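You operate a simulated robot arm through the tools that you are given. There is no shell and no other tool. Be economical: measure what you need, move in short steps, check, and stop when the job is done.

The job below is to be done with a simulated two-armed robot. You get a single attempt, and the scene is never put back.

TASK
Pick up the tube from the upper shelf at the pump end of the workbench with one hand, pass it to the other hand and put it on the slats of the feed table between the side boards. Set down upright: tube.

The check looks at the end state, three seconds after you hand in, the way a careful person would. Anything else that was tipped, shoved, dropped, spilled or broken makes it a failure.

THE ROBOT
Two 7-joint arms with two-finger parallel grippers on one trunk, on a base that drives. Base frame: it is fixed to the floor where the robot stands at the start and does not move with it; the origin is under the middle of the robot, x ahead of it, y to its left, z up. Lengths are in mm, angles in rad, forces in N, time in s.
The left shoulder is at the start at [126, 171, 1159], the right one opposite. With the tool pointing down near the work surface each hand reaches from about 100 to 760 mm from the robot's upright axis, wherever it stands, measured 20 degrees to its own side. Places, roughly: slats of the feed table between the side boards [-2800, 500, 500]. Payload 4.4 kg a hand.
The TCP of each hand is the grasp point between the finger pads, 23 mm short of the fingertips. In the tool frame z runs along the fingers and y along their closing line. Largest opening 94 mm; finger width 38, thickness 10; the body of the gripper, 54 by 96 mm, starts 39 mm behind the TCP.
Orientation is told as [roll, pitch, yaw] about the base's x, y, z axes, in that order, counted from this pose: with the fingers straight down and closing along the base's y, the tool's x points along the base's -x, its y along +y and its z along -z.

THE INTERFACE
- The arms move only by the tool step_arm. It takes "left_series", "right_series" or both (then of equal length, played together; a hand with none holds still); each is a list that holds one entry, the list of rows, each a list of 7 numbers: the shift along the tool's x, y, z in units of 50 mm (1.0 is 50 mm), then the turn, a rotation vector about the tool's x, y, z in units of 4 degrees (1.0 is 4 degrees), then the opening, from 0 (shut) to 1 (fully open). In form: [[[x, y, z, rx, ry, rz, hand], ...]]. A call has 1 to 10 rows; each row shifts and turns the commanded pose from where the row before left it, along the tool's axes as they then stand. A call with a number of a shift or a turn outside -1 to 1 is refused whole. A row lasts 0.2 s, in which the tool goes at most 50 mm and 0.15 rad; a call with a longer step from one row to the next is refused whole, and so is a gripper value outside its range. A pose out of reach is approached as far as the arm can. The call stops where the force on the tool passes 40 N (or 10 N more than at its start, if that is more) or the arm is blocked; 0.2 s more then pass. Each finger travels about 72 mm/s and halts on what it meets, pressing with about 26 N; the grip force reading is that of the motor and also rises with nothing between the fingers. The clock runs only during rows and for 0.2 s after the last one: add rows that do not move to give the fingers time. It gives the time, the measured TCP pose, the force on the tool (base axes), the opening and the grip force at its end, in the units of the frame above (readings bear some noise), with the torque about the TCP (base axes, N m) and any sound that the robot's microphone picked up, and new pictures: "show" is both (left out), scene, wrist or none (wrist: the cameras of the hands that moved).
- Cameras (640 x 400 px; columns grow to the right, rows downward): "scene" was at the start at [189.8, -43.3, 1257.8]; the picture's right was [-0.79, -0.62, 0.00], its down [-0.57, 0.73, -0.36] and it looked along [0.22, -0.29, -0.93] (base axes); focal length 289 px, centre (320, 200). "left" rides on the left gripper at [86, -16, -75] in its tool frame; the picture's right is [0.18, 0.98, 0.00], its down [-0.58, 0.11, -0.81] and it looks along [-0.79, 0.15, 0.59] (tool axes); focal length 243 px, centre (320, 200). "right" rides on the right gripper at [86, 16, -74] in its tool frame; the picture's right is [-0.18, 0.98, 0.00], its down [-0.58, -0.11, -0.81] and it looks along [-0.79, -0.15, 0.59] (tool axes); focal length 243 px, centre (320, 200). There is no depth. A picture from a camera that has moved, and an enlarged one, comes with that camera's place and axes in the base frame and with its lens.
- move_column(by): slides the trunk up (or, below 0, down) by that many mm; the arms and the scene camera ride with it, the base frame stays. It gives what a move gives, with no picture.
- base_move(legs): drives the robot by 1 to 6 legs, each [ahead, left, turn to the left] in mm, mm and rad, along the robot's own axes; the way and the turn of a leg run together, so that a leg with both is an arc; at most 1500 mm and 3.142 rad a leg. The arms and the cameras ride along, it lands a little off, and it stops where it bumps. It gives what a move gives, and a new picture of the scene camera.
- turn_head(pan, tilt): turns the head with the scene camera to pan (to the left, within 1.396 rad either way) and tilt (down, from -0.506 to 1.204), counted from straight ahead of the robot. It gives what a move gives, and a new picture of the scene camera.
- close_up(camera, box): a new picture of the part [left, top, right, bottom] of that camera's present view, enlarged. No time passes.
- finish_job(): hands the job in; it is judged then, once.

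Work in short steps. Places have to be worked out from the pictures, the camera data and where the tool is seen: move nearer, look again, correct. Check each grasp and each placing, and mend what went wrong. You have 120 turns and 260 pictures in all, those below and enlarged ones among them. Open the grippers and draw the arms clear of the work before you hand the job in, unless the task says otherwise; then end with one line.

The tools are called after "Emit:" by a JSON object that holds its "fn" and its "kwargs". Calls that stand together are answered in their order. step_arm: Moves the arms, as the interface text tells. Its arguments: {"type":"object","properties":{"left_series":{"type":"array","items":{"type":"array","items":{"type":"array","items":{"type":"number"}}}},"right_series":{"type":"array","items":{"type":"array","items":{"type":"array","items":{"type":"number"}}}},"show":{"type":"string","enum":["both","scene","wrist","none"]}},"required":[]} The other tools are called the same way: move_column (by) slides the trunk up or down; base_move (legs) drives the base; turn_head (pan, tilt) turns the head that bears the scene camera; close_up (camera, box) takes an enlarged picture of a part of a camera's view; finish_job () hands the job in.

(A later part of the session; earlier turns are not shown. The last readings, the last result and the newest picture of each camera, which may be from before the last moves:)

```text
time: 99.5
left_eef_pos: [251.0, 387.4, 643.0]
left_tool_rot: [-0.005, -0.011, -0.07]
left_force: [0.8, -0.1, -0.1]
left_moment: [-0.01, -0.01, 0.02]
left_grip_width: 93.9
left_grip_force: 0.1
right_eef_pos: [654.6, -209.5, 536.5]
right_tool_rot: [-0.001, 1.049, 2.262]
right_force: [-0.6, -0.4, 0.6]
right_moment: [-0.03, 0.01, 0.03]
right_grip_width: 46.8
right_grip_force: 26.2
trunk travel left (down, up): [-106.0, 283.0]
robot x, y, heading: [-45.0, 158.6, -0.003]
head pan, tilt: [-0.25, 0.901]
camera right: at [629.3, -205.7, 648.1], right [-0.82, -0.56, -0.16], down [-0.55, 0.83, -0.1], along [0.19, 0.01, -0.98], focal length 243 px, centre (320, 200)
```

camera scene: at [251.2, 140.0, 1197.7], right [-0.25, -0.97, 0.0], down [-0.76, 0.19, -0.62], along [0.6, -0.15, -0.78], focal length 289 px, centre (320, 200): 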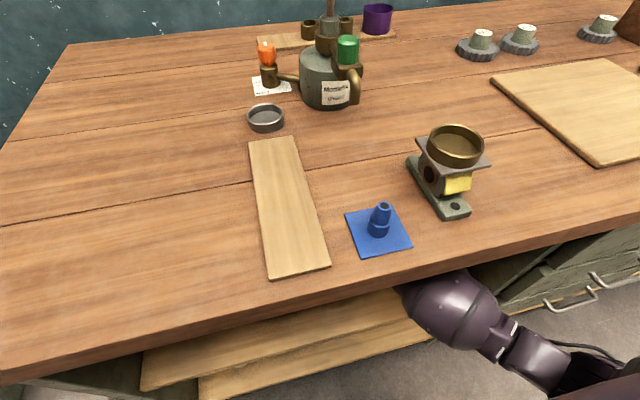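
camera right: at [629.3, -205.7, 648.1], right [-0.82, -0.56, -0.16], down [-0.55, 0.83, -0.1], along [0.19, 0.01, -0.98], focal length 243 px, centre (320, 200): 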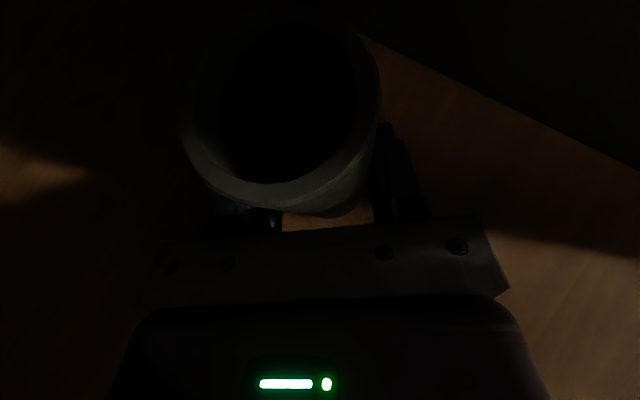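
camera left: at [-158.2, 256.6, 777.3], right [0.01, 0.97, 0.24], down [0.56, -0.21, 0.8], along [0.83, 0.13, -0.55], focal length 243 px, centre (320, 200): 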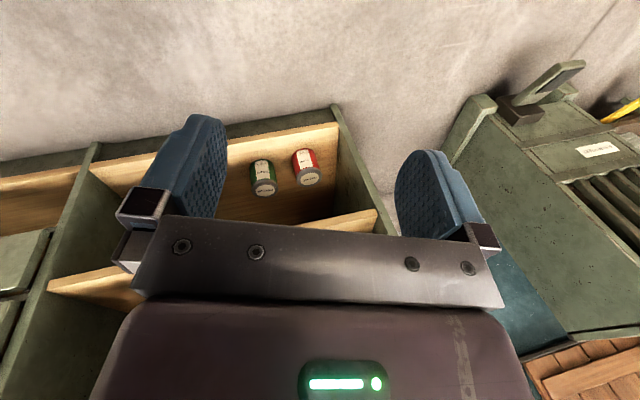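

Firm grip (46.8 mm). I lift 55 mm and check, then back out by driving straight back.

Emit:
{"fn": "step_arm", "kwargs": {"right_series": [[[0.32, 0, -0.18, 0, 0, 0, 0], [0.32, 0, -0.18, 0, 0, 0, 0], [0.32, 0, -0.18, 0, 0, 0, 0]]], "show": "wrist"}}

Emit:
{"fn": "base_move", "kwargs": {"legs": [[-330, 0, 0]]}}

```text
time: 100.3
left_eef_pos: [250.5, 387.1, 642.8]
left_tool_rot: [-0.003, -0.011, -0.07]
left_force: [0.1, 0.1, -1.5]
left_moment: [0.0, 0.01, 0.02]
left_grip_width: 94.0
left_grip_force: 0.0
right_eef_pos: [654.9, -212.1, 592.5]
right_tool_rot: [-0.005, 1.047, 2.259]
right_force: [0.6, -0.2, -1.1]
right_moment: [0.01, -0.03, -0.01]
right_grip_width: 46.6
right_grip_force: 25.9
trunk travel left (down, up): [-106.0, 283.0]
robot x, y, heading: [-45.6, 155.6, 0.002]
head pan, tilt: [-0.25, 0.901]
camera right: at [629.2, -207.2, 703.0], right [-0.82, -0.56, -0.16], down [-0.55, 0.83, -0.1], along [0.19, 0.01, -0.98], focal length 243 px, centre (320, 200)
```

right: 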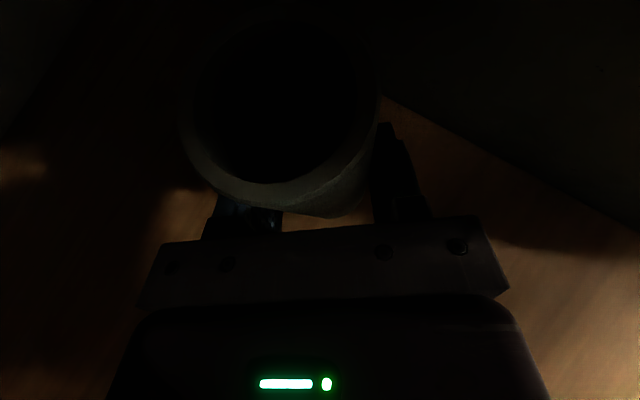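

```text
time: 102.5
left_eef_pos: [-73.3, 386.6, 643.3]
left_tool_rot: [-0.004, -0.012, -0.067]
left_force: [0.0, 1.3, 0.4]
left_moment: [0.0, 0.02, -0.01]
left_grip_width: 94.0
left_grip_force: 0.0
right_eef_pos: [329.9, -210.6, 592.5]
right_tool_rot: [-0.004, 1.047, 2.26]
right_force: [0.2, -0.8, 0.1]
right_moment: [-0.01, 0.01, -0.02]
right_grip_width: 46.8
right_grip_force: 26.0
trunk travel left (down, up): [-106.0, 283.0]
robot x, y, heading: [-370.9, 153.5, 0.001]
head pan, tilt: [-0.25, 0.901]
camera scene: at [-73.7, 140.2, 1198.0], right [-0.25, -0.97, 0.0], down [-0.76, 0.19, -0.62], along [0.6, -0.15, -0.78], focal length 289 px, centre (320, 200)
```

scene: 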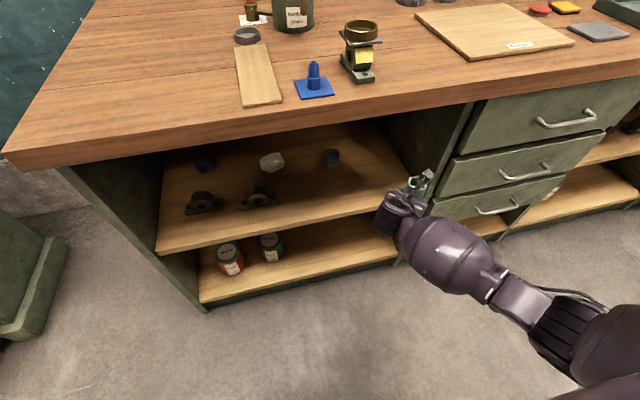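

The tube is out and nothing else moved. I raise the trunk and draw the hand in for travel.

Emit:
{"fn": "move_column", "kwargs": {"by": 170}}

Emit:
{"fn": "step_arm", "kwargs": {"right_series": [[[-0.43, 0.26, -0.745, 0, 0, 0, 0], [-0.43, 0.26, -0.745, 0, 0, 0, 0], [-0.43, 0.26, -0.745, 0, 0, 0, 0], [-0.43, 0.26, -0.745, 0, 0, 0, 0]]], "show": "wrist"}}

Emit:
{"fn": "base_move", "kwargs": {"legs": [[-130, 0, 0], [0, 0, 1.57]]}}

```text
time: 104.4
left_eef_pos: [-73.5, 388.0, 812.2]
left_tool_rot: [-0.004, -0.011, -0.068]
left_force: [-0.1, 0.1, 0.0]
left_moment: [0.03, -0.04, 0.01]
left_grip_width: 94.2
left_grip_force: 0.1
right_eef_pos: [329.6, -211.4, 760.0]
right_tool_rot: [-0.002, 1.047, 2.262]
right_force: [0.3, 0.2, -0.9]
right_moment: [0.01, -0.02, -0.01]
right_grip_width: 46.7
right_grip_force: 26.1
trunk travel left (down, up): [-276.0, 113.0]
robot x, y, heading: [-372.5, 161.5, -0.001]
head pan, tilt: [-0.25, 0.901]
```

```text
time: 105.4
left_eef_pos: [-74.4, 387.0, 812.0]
left_tool_rot: [-0.003, -0.012, -0.068]
left_force: [-0.8, 0.1, -0.6]
left_moment: [0.03, -0.01, 0.0]
left_grip_width: 94.2
left_grip_force: 0.1
right_eef_pos: [179.6, -114.4, 764.1]
right_tool_rot: [-0.006, 1.047, 2.262]
right_force: [0.8, 0.7, -0.2]
right_moment: [-0.03, 0.01, 0.01]
right_grip_width: 46.8
right_grip_force: 26.0
trunk travel left (down, up): [-276.0, 113.0]
robot x, y, heading: [-374.0, 157.9, -0.001]
head pan, tilt: [-0.25, 0.901]
camera right: at [153.5, -109.8, 876.2], right [-0.81, -0.56, -0.16], down [-0.55, 0.83, -0.1], along [0.19, 0.01, -0.98], focal length 243 px, centre (320, 200)
```

right: 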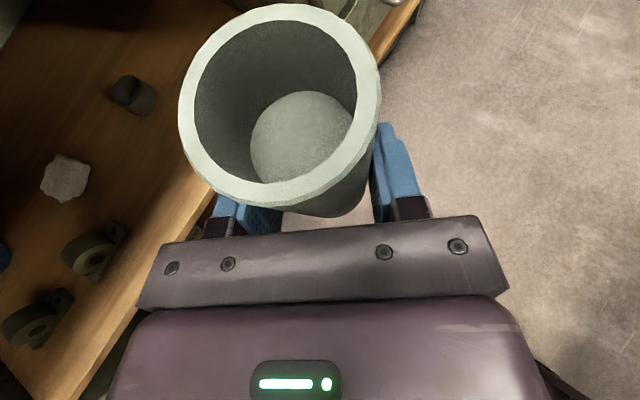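

```text
time: 110.5
left_eef_pos: [-724.1, 460.5, 813.4]
left_tool_rot: [-0.002, -0.011, 1.472]
left_force: [-0.3, 0.0, -0.5]
left_moment: [-0.01, -0.03, -0.04]
left_grip_width: 93.8
left_grip_force: 0.0
right_eef_pos: [-213.9, 700.9, 763.8]
right_tool_rot: [-0.003, 1.047, -2.48]
right_force: [0.2, 0.1, 0.2]
right_moment: [0.0, 0.0, 0.0]
right_grip_width: 46.9
right_grip_force: 25.8
trunk travel left (down, up): [-276.0, 113.0]
robot x, y, heading: [-499.8, 159.1, 1.539]
head pan, tilt: [-0.25, 0.901]
camera scene: at [-480.3, 307.5, 1389.8], right [0.96, -0.28, 0.0], down [-0.22, -0.75, -0.62], along [0.17, 0.6, -0.78], focal length 289 px, centre (320, 200)
```

scene: 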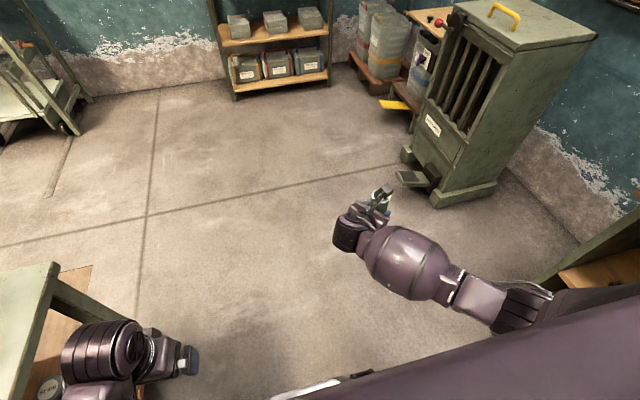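

Clear floor ahead. I drive on past the table's end and then turn west to look at the feed table.

Emit:
{"fn": "base_move", "kwargs": {"legs": [[1200, -30, 0], [0, 0, 1.4]]}}

Emit:
{"fn": "turn_head", "kwargs": {"pan": 0.3, "tilt": 0.35}}

```text
time: 120.0
left_eef_pos: [-766.6, 1202.5, 814.2]
left_tool_rot: [-0.004, -0.013, 2.849]
left_force: [-0.4, -0.6, -1.0]
left_moment: [0.01, 0.0, -0.01]
left_grip_width: 94.0
left_grip_force: 0.0
right_eef_pos: [-903.1, 1750.5, 763.0]
right_tool_rot: [-0.003, 1.047, -1.104]
right_force: [0.5, -0.4, -0.2]
right_moment: [-0.01, 0.01, 0.01]
right_grip_width: 46.9
right_grip_force: 25.6
trunk travel left (down, up): [-276.0, 113.0]
robot x, y, heading: [-425.0, 1358.6, 2.91]
head pan, tilt: [-0.25, 0.901]
camera scene: at [-569.3, 1411.6, 1389.8], right [0.46, 0.89, 0.0], down [0.7, -0.36, -0.62], along [-0.55, 0.28, -0.78], focal length 289 px, centre (320, 200)
```

scene: 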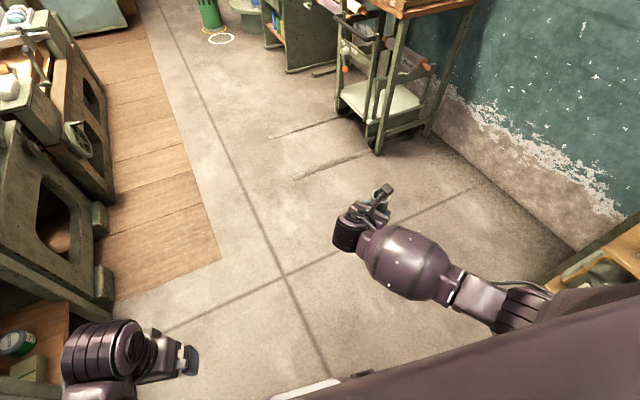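

```text
time: 121.0
left_eef_pos: [-767.7, 1201.5, 814.0]
left_tool_rot: [-0.003, -0.012, 2.845]
left_force: [0.0, 0.5, -0.5]
left_moment: [-0.03, 0.02, -0.03]
left_grip_width: 94.0
left_grip_force: 0.0
right_eef_pos: [-903.2, 1748.6, 762.8]
right_tool_rot: [-0.004, 1.048, -1.105]
right_force: [0.3, 0.1, -0.5]
right_moment: [-0.02, 0.01, -0.01]
right_grip_width: 46.6
right_grip_force: 25.9
trunk travel left (down, up): [-276.0, 113.0]
robot x, y, heading: [-430.7, 1361.3, 2.917]
head pan, tilt: [0.3, 0.351]
camera scene: at [-595.0, 1370.3, 1437.3], right [-0.07, 1.0, 0.0], down [0.34, 0.03, -0.94], along [-0.94, -0.07, -0.34], focal length 289 px, centre (320, 200)
```

scene: 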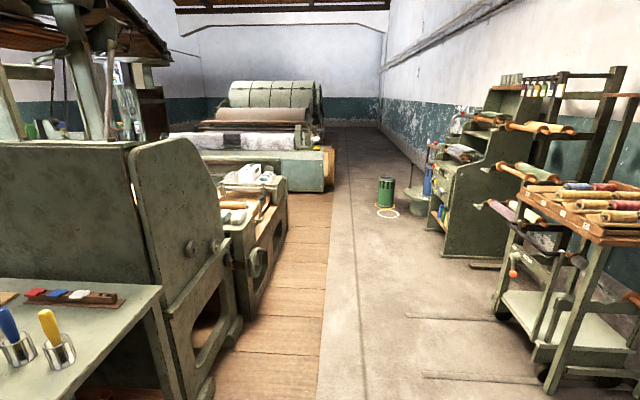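

Emit:
{"fn": "close_up", "kwargs": {"camera": "scene", "box": [160, 140, 320, 240]}}

Emit:
{"fn": "base_move", "kwargs": {"legs": [[1300, 0, 0]]}}

Emit:
{"fn": "turn_head", "kwargs": {"pan": 1.0, "tilt": 0.5}}

```text
4.00 times, centred on (240, 190) of scene
camera zoom: at [-595.0, 1370.3, 1437.3], right [-0.07, 1.0, 0.0], down [0.34, 0.03, -0.94], along [-0.94, -0.07, -0.34], focal length 1156 px, centre (640, 240)
```

zoom: 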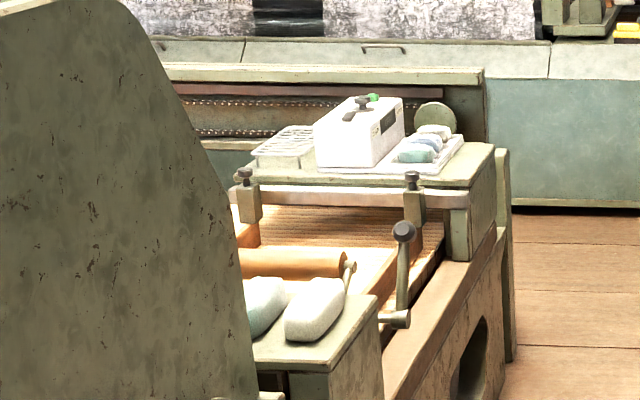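

```text
time: 127.4
left_eef_pos: [-2018.4, 1516.3, 812.9]
left_tool_rot: [-0.003, -0.012, 2.818]
left_force: [0.5, 0.4, -0.3]
left_moment: [-0.02, -0.01, 0.02]
left_grip_width: 93.8
left_grip_force: 0.1
right_eef_pos: [-2137.4, 2067.3, 763.0]
right_tool_rot: [-0.001, 1.048, -1.136]
right_force: [-0.4, 0.1, -0.1]
right_moment: [0.0, 0.03, 0.01]
right_grip_width: 46.9
right_grip_force: 25.9
trunk travel left (down, up): [-276.0, 113.0]
robot x, y, heading: [-1672.0, 1664.9, 2.881]
head pan, tilt: [0.3, 0.351]
camera scene: at [-1840.4, 1679.9, 1437.3], right [-0.05, 1.0, 0.0], down [0.34, 0.02, -0.94], along [-0.94, -0.04, -0.34], focal length 289 px, centre (320, 200)
```

scene: 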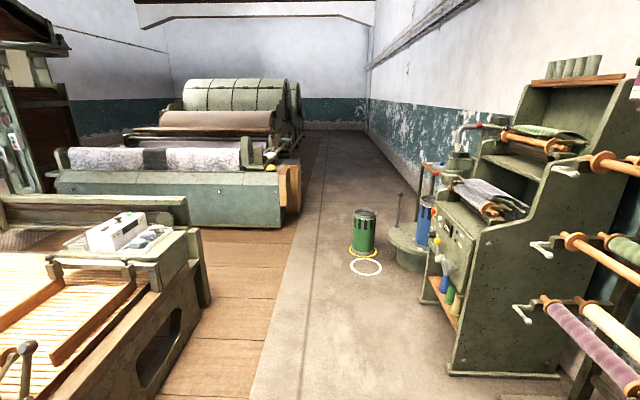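

```text
time: 128.5
left_eef_pos: [-2018.6, 1517.2, 812.8]
left_tool_rot: [-0.004, -0.014, 2.819]
left_force: [-0.3, 0.0, -0.5]
left_moment: [-0.01, 0.02, 0.03]
left_grip_width: 94.1
left_grip_force: 0.1
right_eef_pos: [-2136.2, 2066.5, 764.1]
right_tool_rot: [-0.003, 1.049, -1.134]
right_force: [0.1, -0.5, -1.1]
right_moment: [0.02, -0.03, -0.02]
right_grip_width: 46.5
right_grip_force: 26.2
trunk travel left (down, up): [-276.0, 113.0]
robot x, y, heading: [-1671.4, 1661.3, 2.883]
head pan, tilt: [1.0, 0.499]
camera scene: at [-1814.1, 1622.4, 1423.7], right [-0.68, 0.74, 0.0], down [0.35, 0.32, -0.88], along [-0.65, -0.6, -0.48], focal length 289 px, centre (320, 200)
```

scene: 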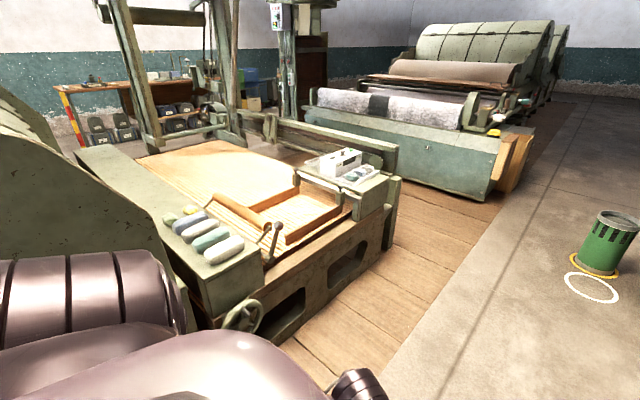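

The slatted bed lies between wooden side boards at ≈[-2800, 500]. I drive on to stand beside it in the aisle and turn to face it.

Emit:
{"fn": "base_move", "kwargs": {"legs": [[0, 0, 0.258], [1030, 150, 0], [0, 0, 1.2]]}}

Emit:
{"fn": "turn_head", "kwargs": {"pan": 0.35, "tilt": 0.6}}

```text
time: 137.7
left_eef_pos: [-2628.1, 1163.2, 813.7]
left_tool_rot: [-0.003, -0.011, -2.058]
left_force: [-0.7, 0.8, -0.7]
left_moment: [0.0, 0.01, 0.01]
left_grip_width: 94.0
left_grip_force: 0.1
right_eef_pos: [-3188.8, 1136.1, 764.1]
right_tool_rot: [-0.002, 1.047, 0.273]
right_force: [-0.3, 0.0, 0.0]
right_moment: [-0.02, -0.03, -0.01]
right_grip_width: 46.7
right_grip_force: 25.6
trunk travel left (down, up): [-276.0, 113.0]
robot x, y, heading: [-2716.4, 1529.5, -1.989]
head pan, tilt: [1.0, 0.499]
camera scene: at [-2697.7, 1382.5, 1423.7], right [-0.84, -0.55, 0.0], down [-0.26, 0.4, -0.88], along [0.48, -0.73, -0.48], focal length 289 px, centre (320, 200)
```

scene: 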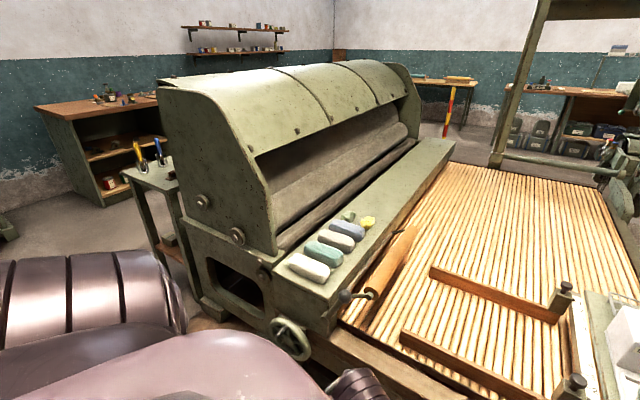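

```text
time: 138.8
left_eef_pos: [-2627.0, 1164.1, 812.6]
left_tool_rot: [-0.004, -0.011, -2.058]
left_force: [-0.6, -0.4, -0.4]
left_moment: [0.03, -0.04, 0.0]
left_grip_width: 94.2
left_grip_force: 0.1
right_eef_pos: [-3190.0, 1136.4, 763.4]
right_tool_rot: [-0.001, 1.047, 0.271]
right_force: [-0.8, -0.8, -1.2]
right_moment: [0.01, -0.02, 0.0]
right_grip_width: 47.0
right_grip_force: 25.8
trunk travel left (down, up): [-276.0, 113.0]
robot x, y, heading: [-2715.9, 1527.5, -1.992]
head pan, tilt: [0.351, 0.6]
camera scene: at [-2753.6, 1370.4, 1414.6], right [-1.0, 0.07, 0.0], down [0.04, 0.56, -0.83], along [-0.06, -0.82, -0.56], focal length 289 px, centre (320, 200)
```

scene: 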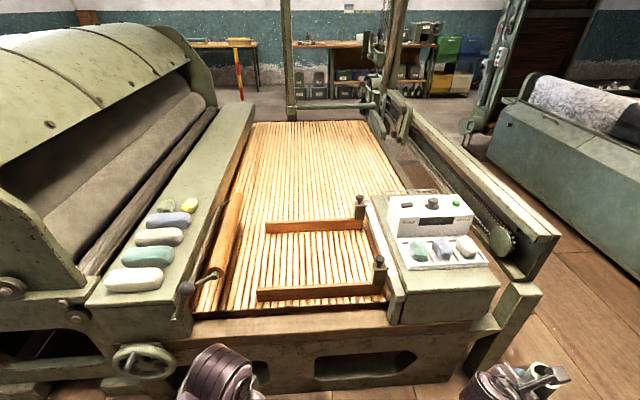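

Emit:
{"fn": "close_up", "kwargs": {"camera": "scene", "box": [220, 190, 420, 315]}}

```text
3.20 times, centred on (320, 252) of scene
camera zoom: at [-2753.6, 1370.4, 1414.6], right [-1.0, 0.07, 0.0], down [0.04, 0.56, -0.83], along [-0.06, -0.82, -0.56], focal length 925 px, centre (320, 32)
```

zoom: 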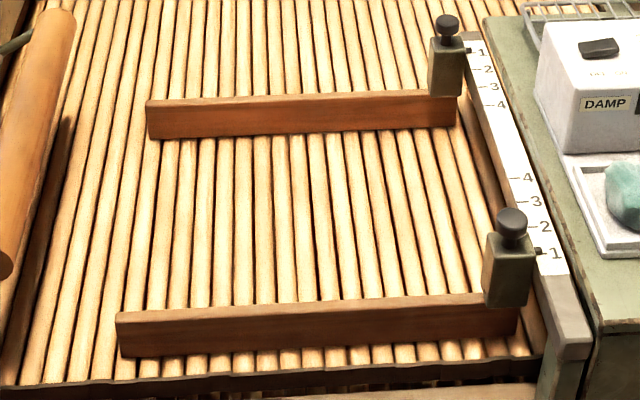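

Slats are ~26 mm pitch, boards ~330 mm apart; there is ample room. Now the handover, here over the aisle: I yaw the right hand to point straight ahead while turning the left hand −90°.

Emit:
{"fn": "step_arm", "kwargs": {"right_series": [[[0, 0, 0, 0.98, 0, -0.57, 0], [0, 0, 0, 0.98, 0, -0.57, 0], [0, 0, 0, 0.98, 0, -0.57, 0], [0, 0, 0, 0.98, 0, -0.57, 0], [0, 0, 0, 0.98, 0, -0.57, 0], [0, 0, 0, 0.98, 0, -0.57, 0], [0, 0, 0, 0.98, 0, -0.57, 0], [0, 0, 0, 0.98, 0, -0.57, 0], [0, 0, 0, 0.98, 0, -0.57, 0], [0, 0, 0, 0.98, 0, -0.57, 0]]], "left_series": [[[0, 0, 0, 0, 0, 1, 1], [0, 0, 0, 0, 0, 1, 1], [0, 0, 0, 0, 0, 1, 1], [0, 0, 0, 0, 0, 1, 1], [0, 0, 0, 0, 0, 1, 1], [0, 0, 0, 0, 0, 1, 1], [0, 0, 0, 0, 0, 1, 1], [0, 0, 0, 0, 0, 1, 1], [0, 0, 0, 0, 0, 1, 1], [0, 0, 0, 0, 0, 1, 1]]], "show": "none"}}

Emit:
{"fn": "step_arm", "kwargs": {"left_series": [[[0, 0, 0, 0, 0, 1, 1], [0, 0, 0, 0, 0, 1, 1], [0, 0, 0, 0, 0, 1, 1], [0, 0, 0, 0, 0, 1, 1], [0, 0, 0, 0, 0, 1, 1], [0, 0, 0, 0, 0, 1, 1], [0, 0, 0, 0, 0, 1, 1], [0, 0, 0, 0, 0, 1, 1], [0, 0, 0, 0, 0, 1, 1], [0, 0, 0, 0, 0, 1, 1]]], "show": "none"}}

```text
time: 141.0
left_eef_pos: [-2628.5, 1163.0, 812.4]
left_tool_rot: [0.006, -0.011, -2.759]
left_force: [0.4, 0.5, 0.4]
left_moment: [-0.01, -0.02, 0.02]
left_grip_width: 93.9
left_grip_force: 0.0
right_eef_pos: [-3189.4, 1134.8, 764.6]
right_tool_rot: [0.001, 1.047, 1.067]
right_force: [-0.4, 0.7, -0.5]
right_moment: [-0.01, 0.02, -0.04]
right_grip_width: 46.5
right_grip_force: 26.0
trunk travel left (down, up): [-276.0, 113.0]
robot x, y, heading: [-2717.6, 1528.2, -1.992]
head pan, tilt: [0.351, 0.6]
```

```text
time: 143.2
left_eef_pos: [-2627.9, 1163.2, 813.5]
left_tool_rot: [0.012, -0.008, 2.831]
left_force: [0.4, 0.0, 0.2]
left_moment: [0.02, -0.01, 0.01]
left_grip_width: 93.8
left_grip_force: 0.1
right_eef_pos: [-3190.3, 1136.1, 763.7]
right_tool_rot: [0.002, 1.046, 1.07]
right_force: [-0.5, -0.1, -1.1]
right_moment: [0.0, -0.04, -0.04]
right_grip_width: 46.6
right_grip_force: 26.1
trunk travel left (down, up): [-276.0, 113.0]
robot x, y, heading: [-2714.7, 1528.3, -1.988]
head pan, tilt: [0.351, 0.6]
```

Emit:
{"fn": "step_arm", "kwargs": {"right_series": [[[-0.02, -0.38, -0.035, 0, 0, 0, 0], [-0.02, -0.38, -0.035, 0, 0, 0, 0], [-0.02, -0.38, -0.035, 0, 0, 0, 0], [-0.02, -0.38, -0.035, 0, 0, 0, 0], [-0.02, -0.38, -0.035, 0, 0, 0, 0], [-0.02, -0.38, -0.035, 0, 0, 0, 0], [-0.02, -0.38, -0.035, 0, 0, 0, 0], [-0.02, -0.38, -0.035, 0, 0, 0, 0], [-0.02, -0.38, -0.035, 0, 0, 0, 0], [-0.02, -0.38, -0.035, 0, 0, 0, 0]]], "left_series": [[[0, 0, 0, 0, 0, 0.8, 1], [0, 0, 0, 0, 0, 0.75, 1], [0, 0, 0, 0, -1, 0, 1], [0, 0, 0, 0, -1, 0, 1], [0, 0, 0, 0, -1, 0, 1], [0, 0, 0, 0, -1, 0, 1], [0, 0, 0, 0, -1, 0, 1], [0, 0, 0, 0, -1, 0, 1], [0, 0, 0, 0, -1, 0, 1], [0, 0, 0, 0, -1, 0, 1]]], "show": "both"}}

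```text
time: 145.4
left_eef_pos: [-2627.0, 1163.4, 812.9]
left_tool_rot: [0.014, -0.566, 2.712]
left_force: [-0.7, -0.8, -1.2]
left_moment: [-0.01, -0.01, 0.01]
left_grip_width: 93.7
left_grip_force: 0.0
right_eef_pos: [-3013.5, 1062.4, 763.8]
right_tool_rot: [0.0, 1.047, 1.068]
right_force: [0.6, 0.0, -0.5]
right_moment: [0.0, 0.03, 0.04]
right_grip_width: 46.9
right_grip_force: 26.6
trunk travel left (down, up): [-276.0, 113.0]
robot x, y, heading: [-2716.6, 1527.1, -1.987]
head pan, tilt: [0.351, 0.6]
camera scene: at [-2753.3, 1370.2, 1414.6], right [-1.0, 0.07, 0.0], down [0.04, 0.56, -0.82], along [-0.06, -0.82, -0.57], focal length 289 px, centre (320, 200)
camera right: at [-3016.6, 1088.1, 876.0], right [-0.82, 0.56, -0.16], down [0.57, 0.81, -0.1], along [0.07, -0.17, -0.98], focal length 243 px, centre (320, 200)
camera left: at [-2517.8, 1133.0, 829.2], right [-0.26, -0.96, -0.09], down [-0.09, -0.06, 0.99], along [-0.96, 0.27, -0.07], focal length 243 px, centre (320, 200)
```

scene: 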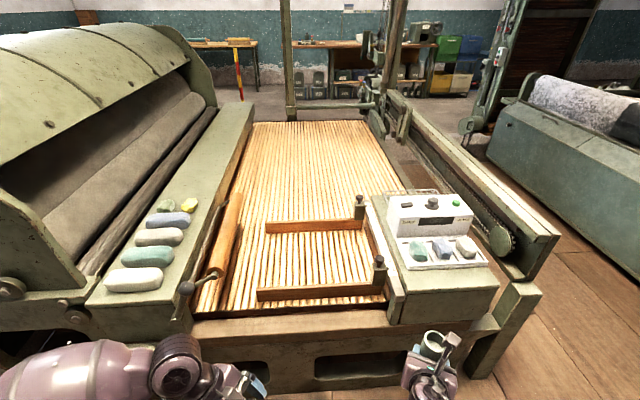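
right: 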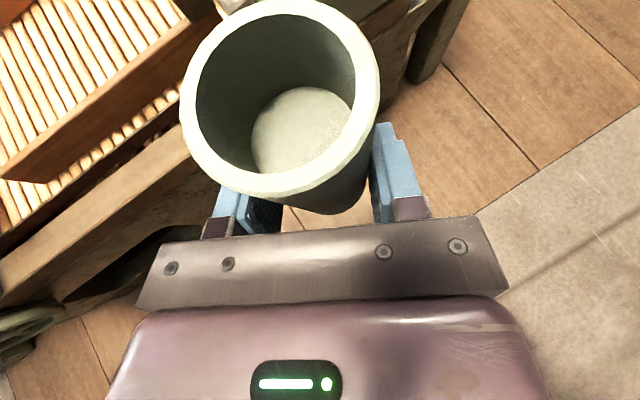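
left: 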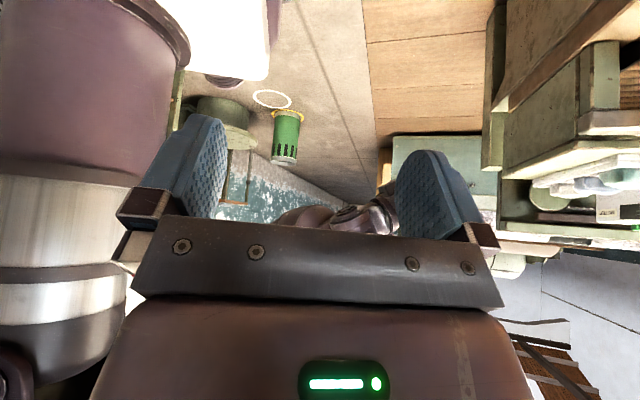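

Both hands respond well. Tube axis ≈[-3018, 1054], top z≈824. I finish the left tilt (45°) and bring it to a staging point 150 mm back from the tube's upper part.

Emit:
{"fn": "step_arm", "kwargs": {"left_series": [[[0, 0, 0, 0, -1, 0, 1], [0, 0, 0, 0, -1, 0, 1], [0, 0, 0, 0, -1, 0, 1], [-0.587, 0.737, 0.216, 0, 0, 0, 1], [-0.587, 0.737, 0.216, 0, 0, 0, 1], [-0.587, 0.737, 0.216, 0, 0, 0, 1], [-0.587, 0.737, 0.216, 0, 0, 0, 1], [-0.587, 0.737, 0.216, 0, 0, 0, 1], [-0.587, 0.737, 0.216, 0, 0, 0, 1], [-0.587, 0.737, 0.216, 0, 0, 0, 1]]], "show": "both"}}

```text
time: 147.6
left_eef_pos: [-2912.2, 1011.1, 903.0]
left_tool_rot: [0.015, -0.771, 2.711]
left_force: [0.7, -0.8, 0.4]
left_moment: [0.03, 0.01, 0.01]
left_grip_width: 94.1
left_grip_force: 0.1
right_eef_pos: [-3015.1, 1061.8, 763.1]
right_tool_rot: [0.003, 1.046, 1.069]
right_force: [0.7, 0.0, -0.7]
right_moment: [-0.02, 0.02, -0.01]
right_grip_width: 46.5
right_grip_force: 25.4
trunk travel left (down, up): [-276.0, 113.0]
robot x, y, heading: [-2715.8, 1529.6, -1.995]
head pan, tilt: [0.351, 0.6]
camera scene: at [-2754.6, 1370.3, 1414.5], right [-1.0, 0.07, 0.0], down [0.04, 0.56, -0.82], along [-0.06, -0.82, -0.57], focal length 289 px, centre (320, 200)
camera left: at [-2802.7, 978.3, 897.0], right [-0.28, -0.95, -0.12], down [0.09, -0.15, 0.98], along [-0.95, 0.27, 0.13], focal length 243 px, centre (320, 200)
```

scene: 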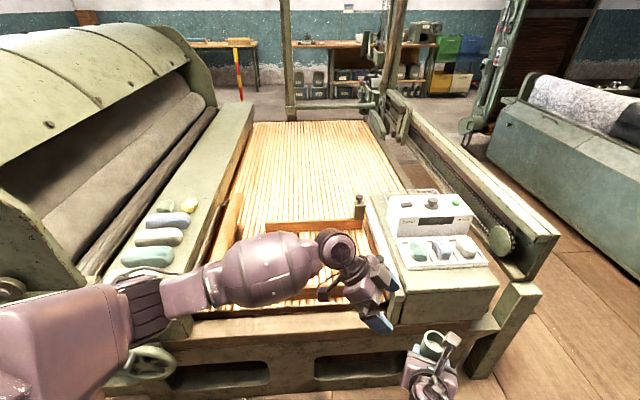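
left: 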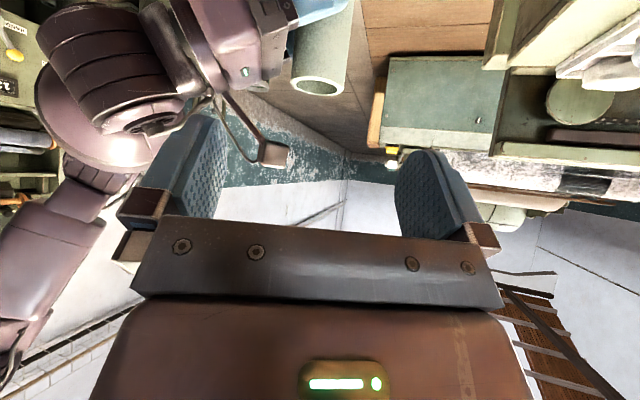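

The left view confirms the rim at ≈[-3018, 1050, 824]. I advance along the tool axis in two stages, 100 mm first.

Emit:
{"fn": "step_arm", "kwargs": {"left_series": [[[-0.02, 0.02, 0.5, 0, 0, 0, 1], [-0.02, 0.02, 0.5, 0, 0, 0, 1], [-0.02, 0.02, 0.5, 0, 0, 0, 1], [-0.02, 0.02, 0.5, 0, 0, 0, 1]]], "show": "both"}}

Emit:
{"fn": "close_up", "kwargs": {"camera": "scene", "box": [340, 260, 564, 400]}}

Emit:
{"fn": "close_up", "kwargs": {"camera": "right", "box": [0, 0, 640, 400]}}

```text
time: 148.6
left_eef_pos: [-2975.5, 1032.2, 846.2]
left_tool_rot: [0.014, -0.775, 2.711]
left_force: [0.9, 0.2, 3.0]
left_moment: [0.11, -0.09, -0.04]
left_grip_width: 94.0
left_grip_force: 0.1
right_eef_pos: [-3024.6, 1068.9, 756.8]
right_tool_rot: [0.045, 1.036, 1.085]
right_force: [-0.9, 1.0, -2.6]
right_moment: [-0.09, 0.09, 0.06]
right_grip_width: 46.5
right_grip_force: 26.0
trunk travel left (down, up): [-276.0, 113.0]
robot x, y, heading: [-2715.0, 1529.8, -1.99]
head pan, tilt: [0.351, 0.6]
stopped in row 4 (left hand): the force on the tool passed its limit at 55 N (the readings are from after the stop); the commanded pose is now the measured one
camera scene: at [-2753.8, 1370.5, 1414.6], right [-1.0, 0.07, 0.0], down [0.04, 0.56, -0.83], along [-0.06, -0.82, -0.56], focal length 289 px, centre (320, 200)
camera left: at [-2866.4, 1001.2, 837.4], right [-0.28, -0.95, -0.12], down [0.09, -0.15, 0.98], along [-0.95, 0.27, 0.13], focal length 243 px, centre (320, 200)
```

scene: 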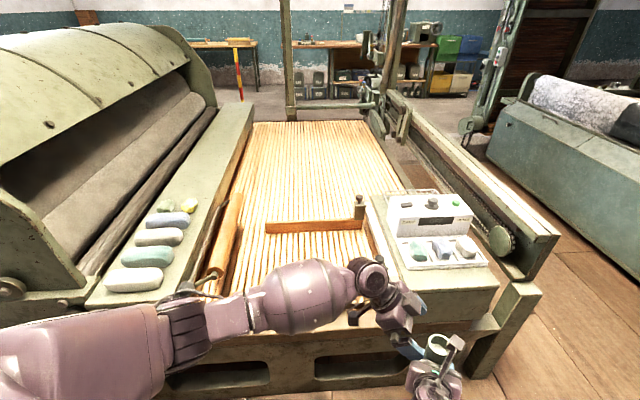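
left: 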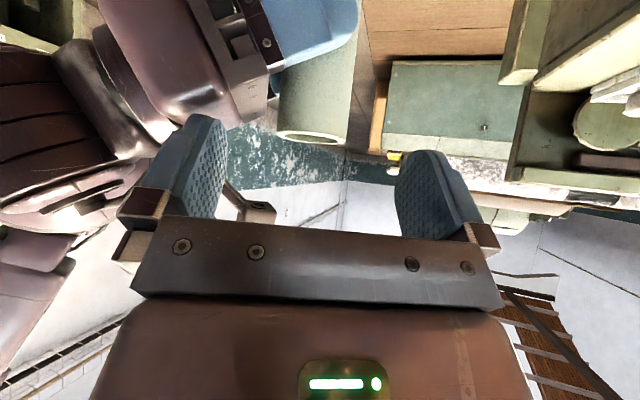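

```text
2.86 times, centred on (452, 330) of scene
camera zoom: at [-2753.8, 1370.5, 1414.6], right [-1.0, 0.07, 0.0], down [0.04, 0.56, -0.83], along [-0.06, -0.82, -0.56], focal length 826 px, centre (-57, -171)
```

zoom: 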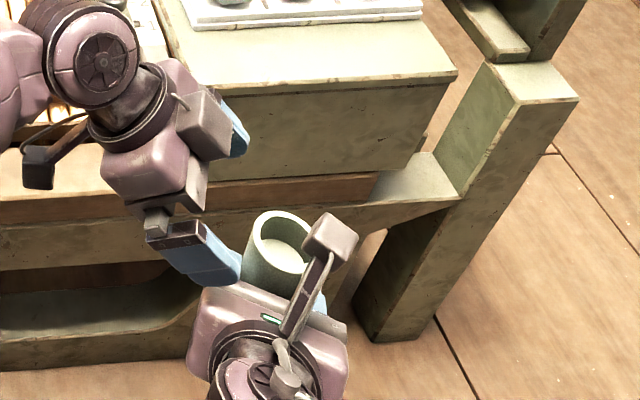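

```text
1.00 times, centred on (320, 200) of right (not enlarged: the box is as wide or as high as the picture)
camera zoom: at [-3025.5, 1091.3, 869.0], right [-0.81, 0.57, -0.14], down [0.59, 0.8, -0.09], along [0.06, -0.16, -0.99], focal length 243 px, centre (320, 200)
```

zoom: 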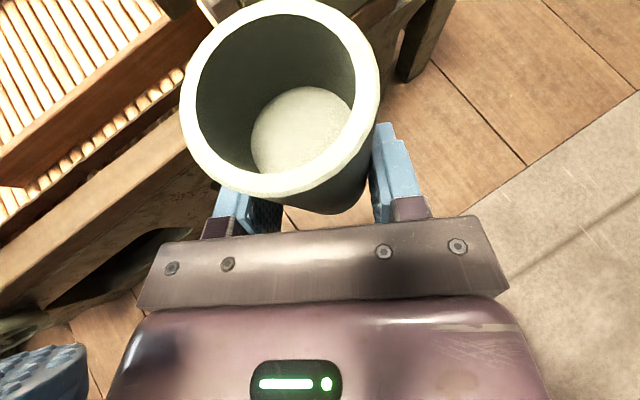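

The left rear finger met the right gripper's palm, so this approach doesn't fit. Better: left hand from above with camera to the front, perpendicular to the right hand's axis. I back the left hand off and re-orient it.

Emit:
{"fn": "step_arm", "kwargs": {"left_series": [[[0, 0, -0.8, 0, 0, 0, 1], [0, 0, -0.8, 0, 0, 0, 1], [0, 0, -0.8, 0, 0, 0, 1], [0, 0, -0.8, 0, 0, 0, 1], [0, 0, -0.6, 0, 1, 0, 1], [0, 0, -0.6, 0, 1, 0, 1], [0, 0, 0, 0, 1, 0, 1], [0, 0, 0, 0, 1, 0, 1], [0, 0, 0, 0, 1, 0, 1], [0, 0, 0, 0, 1, 0, 1]]], "show": "scene"}}

Emit:
{"fn": "step_arm", "kwargs": {"left_series": [[[0, 0, 0, 0, 1, 0, 1], [0, 0, 0, 0, 1, 0, 1], [0, 0, 0, 0, 1, 0, 1], [0, 0, 0, 0, 1, 0, 1], [0, 0, 0, 0, 1, 0, 1], [0, 0, 0, 0, 0, 1, 1], [0, 0, 0, 0, 0, 1, 1], [0, 0, 0, 0, 0, 1, 1], [0, 0, 0, 0, 0, 1, 1], [0, 0, 0, 0, 0, 1, 1]]], "show": "none"}}

Emit:
{"fn": "step_arm", "kwargs": {"left_series": [[[0, 0, 0, 0, 0, 1, 1], [0, 0, 0, 0, 0, 1, 1], [0, 0, 0, 0, 0, 1, 1], [0, 0, 0, 0, 0, 1, 1], [0, 0, 0, 0, 0, 1, 1], [0, 0, 0, 0, 0, 1, 1], [0, 0, 0, 0, 0, 1, 1], [0, 0, 0, 0, 0, 1, 1], [0, 0, 0, 0, 0, 1, 1], [0, 0, 0, 0, 0, 1, 1]]], "show": "none"}}

```text
time: 150.8
left_eef_pos: [-2835.8, 972.3, 1004.3]
left_tool_rot: [0.01, -0.353, 2.716]
left_force: [-0.3, 0.3, 1.3]
left_moment: [0.0, 0.01, 0.01]
left_grip_width: 93.8
left_grip_force: 0.0
right_eef_pos: [-3023.5, 1068.2, 756.6]
right_tool_rot: [0.041, 1.037, 1.085]
right_force: [0.4, -0.5, -0.9]
right_moment: [-0.01, 0.05, -0.02]
right_grip_width: 46.5
right_grip_force: 25.9
trunk travel left (down, up): [-276.0, 113.0]
robot x, y, heading: [-2717.6, 1525.2, -1.989]
head pan, tilt: [0.351, 0.6]
camera scene: at [-2753.9, 1370.5, 1414.6], right [-1.0, 0.07, 0.0], down [0.04, 0.56, -0.83], along [-0.06, -0.82, -0.56], focal length 289 px, centre (320, 200)
```

scene: 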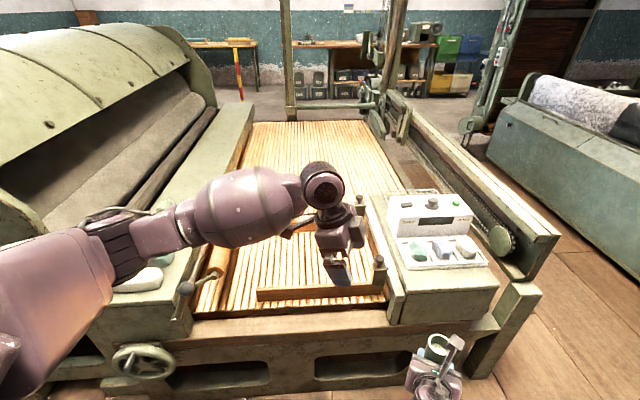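

```text
time: 152.9
left_eef_pos: [-2835.9, 971.5, 1003.8]
left_tool_rot: [0.01, -0.003, 2.371]
left_force: [-0.1, -0.1, -0.1]
left_moment: [0.02, 0.02, 0.0]
left_grip_width: 94.1
left_grip_force: 0.1
right_eef_pos: [-3023.6, 1066.2, 756.3]
right_tool_rot: [0.04, 1.036, 1.085]
right_force: [0.6, -0.2, 0.3]
right_moment: [0.01, 0.01, 0.01]
right_grip_width: 46.7
right_grip_force: 26.4
trunk travel left (down, up): [-276.0, 113.0]
robot x, y, heading: [-2713.3, 1526.5, -1.988]
head pan, tilt: [0.351, 0.6]
```

```text
time: 155.2
left_eef_pos: [-2836.6, 970.9, 1004.4]
left_tool_rot: [0.01, 0.005, 1.673]
left_force: [-0.3, -0.7, -0.3]
left_moment: [0.0, -0.04, 0.01]
left_grip_width: 94.0
left_grip_force: 0.0
right_eef_pos: [-3023.0, 1068.5, 757.4]
right_tool_rot: [0.042, 1.038, 1.085]
right_force: [0.5, -0.6, -0.2]
right_moment: [0.03, 0.0, -0.02]
right_grip_width: 46.4
right_grip_force: 25.4
trunk travel left (down, up): [-276.0, 113.0]
robot x, y, heading: [-2715.4, 1528.1, -1.992]
head pan, tilt: [0.351, 0.6]
```

Emit:
{"fn": "step_arm", "kwargs": {"left_series": [[[0, 0, 0, 0, 0, 0.94, 1], [0, 0, 0, 0, 0, 0.94, 1], [0, 0, 0, 0, 0, 0.94, 1], [0, 0, 0, 0, 0, 0.94, 1], [0, 0, 0, 0, 0, 0.94, 1], [0, 0, 0, 0, 0, 0.94, 1], [0, 0, 0, 0, 0, 0.94, 1], [0, 0, 0, 0, 0, 0.94, 1], [0, 0, 0, 0, 0, 0.94, 1]]], "right_series": [[[0, 0, 0, 0, 0.8, 0, 0], [0, 0, 0, 0, 0.8, 0, 0], [0, 0, 0, 0, 0.8, 0, 0], [0, 0, 0, 0, 0.8, 0, 0], [0, 0, 0, 0, 0.8, 0, 0], [0, 0, 0, 0, 0.8, 0, 0], [0, 0, 0, 0, 0.8, 0, 0], [0, 0, 0, 0, 0.4, 0, 0], [0, 0, 0, 0, 0, 0, 0]]], "show": "both"}}

```text
time: 157.2
left_eef_pos: [-2837.4, 971.1, 1003.6]
left_tool_rot: [0.006, 0.011, 1.082]
left_force: [-0.2, -0.4, 0.0]
left_moment: [-0.01, -0.03, 0.03]
left_grip_width: 94.0
left_grip_force: 0.1
right_eef_pos: [-3023.3, 1067.9, 757.0]
right_tool_rot: [0.187, 1.455, 1.234]
right_force: [0.0, -0.3, -0.7]
right_moment: [-0.02, 0.02, -0.01]
right_grip_width: 46.7
right_grip_force: 26.1
trunk travel left (down, up): [-276.0, 113.0]
robot x, y, heading: [-2718.0, 1529.8, -1.992]
head pan, tilt: [0.351, 0.6]
camera scene: at [-2753.6, 1370.4, 1414.6], right [-1.0, 0.07, 0.0], down [0.04, 0.56, -0.83], along [-0.06, -0.82, -0.56], focal length 289 px, centre (320, 200)
camera right: at [-3003.0, 1129.6, 851.2], right [-0.84, 0.51, -0.16], down [0.52, 0.7, -0.49], along [-0.14, -0.5, -0.86], focal length 243 px, centre (320, 200)
camera left: at [-2862.8, 888.6, 1078.6], right [-0.95, 0.3, 0.01], down [0.18, 0.57, 0.8], along [0.24, 0.77, -0.6], focal length 243 px, centre (320, 200)
```

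scene: 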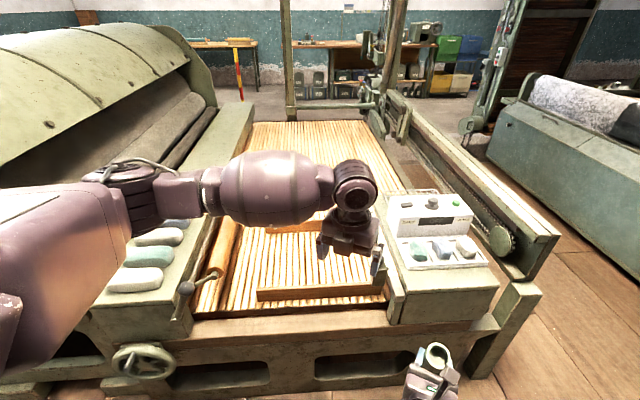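
right: 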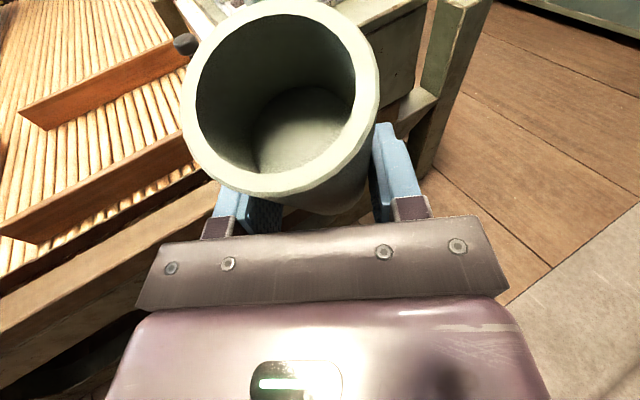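
left: 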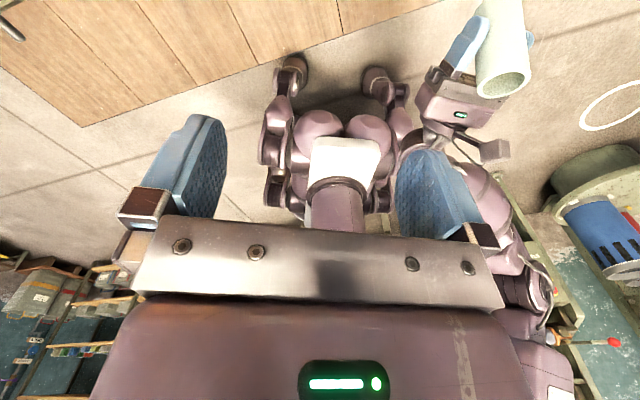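

The right hand is nearly level now and the left points down with its camera to the front. I bring the left hand to 130 mm above its grasp point on the tube's upper part, aligned perpendicular to the right hand.

Emit:
{"fn": "step_arm", "kwargs": {"left_series": [[[0, 0, 0, -0.1, -0.9, 0.245, 1], [0, 0, 0, -0.1, -0.9, 0.245, 1], [0.088, 0.68, 0.242, 0, 0, 0, 1], [0.088, 0.68, 0.242, 0, 0, 0, 1], [0.088, 0.68, 0.242, 0, 0, 0, 1], [0.088, 0.68, 0.242, 0, 0, 0, 1], [0.088, 0.68, 0.242, 0, 0, 0, 1], [0.088, 0.68, 0.242, 0, 0, 0, 1]]], "show": "both"}}

```text
time: 158.9
left_eef_pos: [-3024.6, 1059.2, 936.9]
left_tool_rot: [0.019, -0.113, 1.047]
left_force: [-0.4, -0.1, -0.4]
left_moment: [0.03, 0.01, -0.01]
left_grip_width: 94.0
left_grip_force: 0.1
right_eef_pos: [-3024.6, 1068.6, 756.8]
right_tool_rot: [0.183, 1.453, 1.231]
right_force: [0.0, -0.3, -0.5]
right_moment: [0.05, -0.01, -0.05]
right_grip_width: 46.7
right_grip_force: 25.7
trunk travel left (down, up): [-276.0, 113.0]
robot x, y, heading: [-2713.4, 1527.3, -1.992]
head pan, tilt: [0.351, 0.6]
camera scene: at [-2754.6, 1370.8, 1414.6], right [-1.0, 0.07, 0.0], down [0.04, 0.56, -0.83], along [-0.06, -0.82, -0.56], focal length 289 px, centre (320, 200)
camera left: at [-3057.9, 968.7, 999.5], right [-0.94, 0.33, 0.0], down [0.16, 0.47, 0.87], along [0.29, 0.82, -0.49], focal length 243 px, centre (320, 200)
```

scene: 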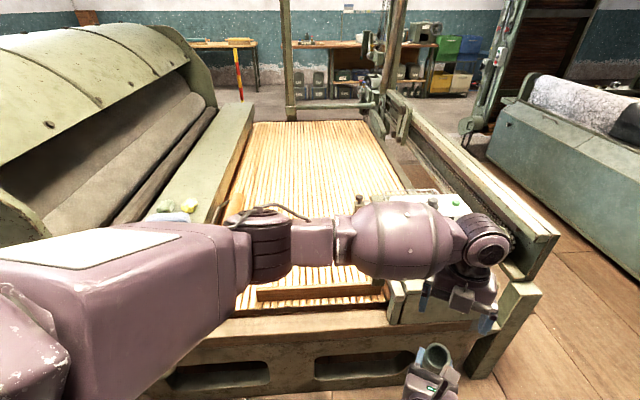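
left: 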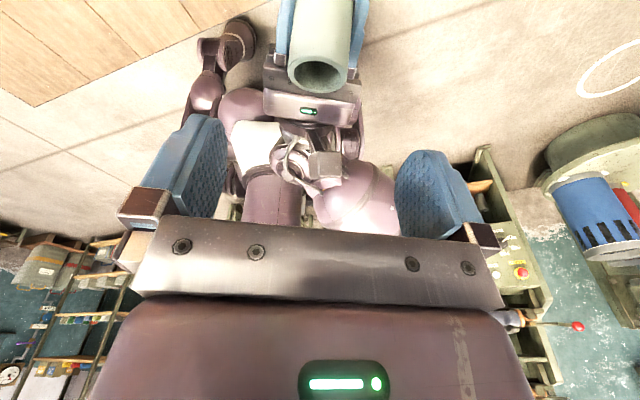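

Well centred. Descend 95 mm and look.

Emit:
{"fn": "step_arm", "kwargs": {"left_series": [[[0, 0, 0.5, 0, 0, 0, 1], [0, 0, 0.5, 0, 0, 0, 1], [0, 0, 0.5, 0, 0, 0, 1], [0, 0, 0.4, 0, 0, 0, 1]]], "show": "both"}}

Emit:
{"fn": "close_up", "kwargs": {"camera": "scene", "box": [340, 260, 564, 400]}}

Emit:
{"fn": "close_up", "kwargs": {"camera": "right", "box": [0, 0, 640, 400]}}

```text
time: 159.9
left_eef_pos: [-3022.9, 1067.8, 839.5]
left_tool_rot: [0.02, -0.114, 1.046]
left_force: [-0.3, -0.7, 0.1]
left_moment: [0.01, -0.04, 0.03]
left_grip_width: 94.0
left_grip_force: 0.1
right_eef_pos: [-3024.2, 1067.4, 756.1]
right_tool_rot: [0.185, 1.453, 1.233]
right_force: [-0.5, 0.1, -0.6]
right_moment: [0.01, 0.02, 0.03]
right_grip_width: 46.5
right_grip_force: 25.7
trunk travel left (down, up): [-276.0, 113.0]
robot x, y, heading: [-2715.9, 1527.2, -1.991]
head pan, tilt: [0.351, 0.6]
camera scene: at [-2753.9, 1370.4, 1414.6], right [-1.0, 0.07, 0.0], down [0.04, 0.56, -0.83], along [-0.06, -0.82, -0.56], focal length 289 px, centre (320, 200)
camera left: at [-3053.6, 977.1, 902.8], right [-0.94, 0.33, 0.0], down [0.16, 0.47, 0.87], along [0.29, 0.82, -0.49], focal length 243 px, centre (320, 200)
```

scene: 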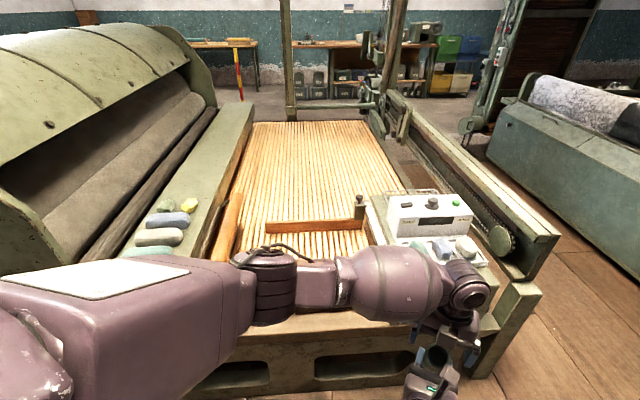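
left: 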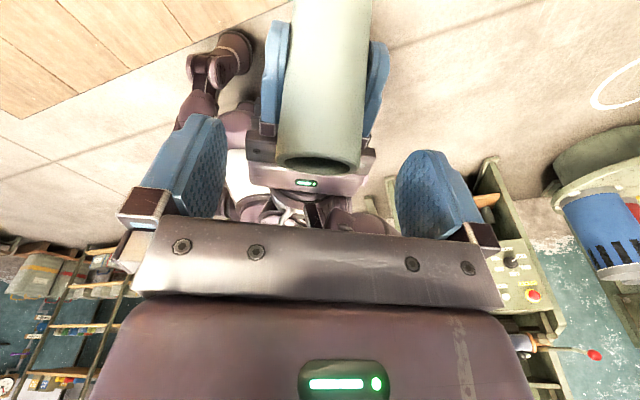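

```text
2.86 times, centred on (452, 330) of scene
camera zoom: at [-2753.9, 1370.4, 1414.6], right [-1.0, 0.07, 0.0], down [0.04, 0.56, -0.83], along [-0.06, -0.82, -0.56], focal length 826 px, centre (-57, -171)
```

zoom: 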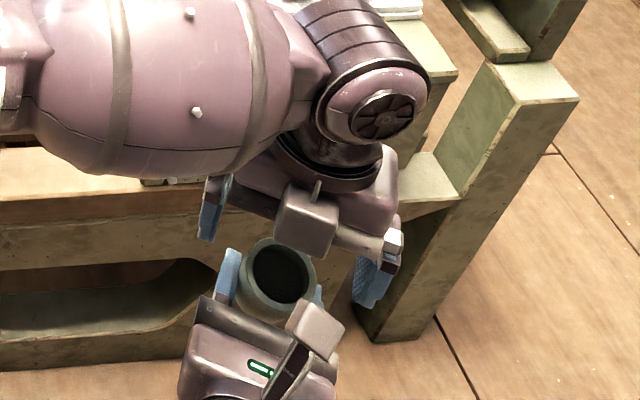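

```text
1.00 times, centred on (320, 200) of right (not enlarged: the box is as wide or as high as the picture)
camera zoom: at [-3003.1, 1129.5, 851.3], right [-0.84, 0.51, -0.16], down [0.52, 0.7, -0.49], along [-0.14, -0.5, -0.86], focal length 243 px, centre (320, 200)
```

zoom: 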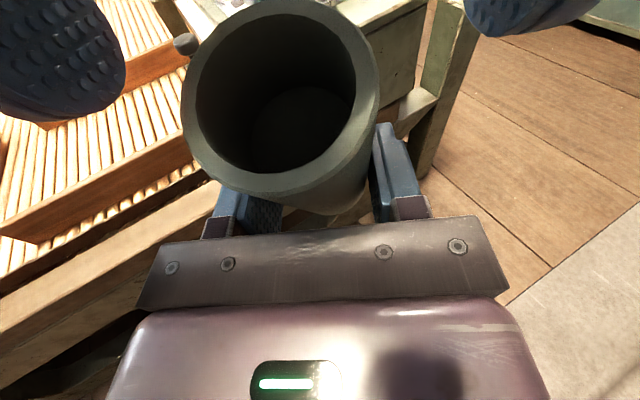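

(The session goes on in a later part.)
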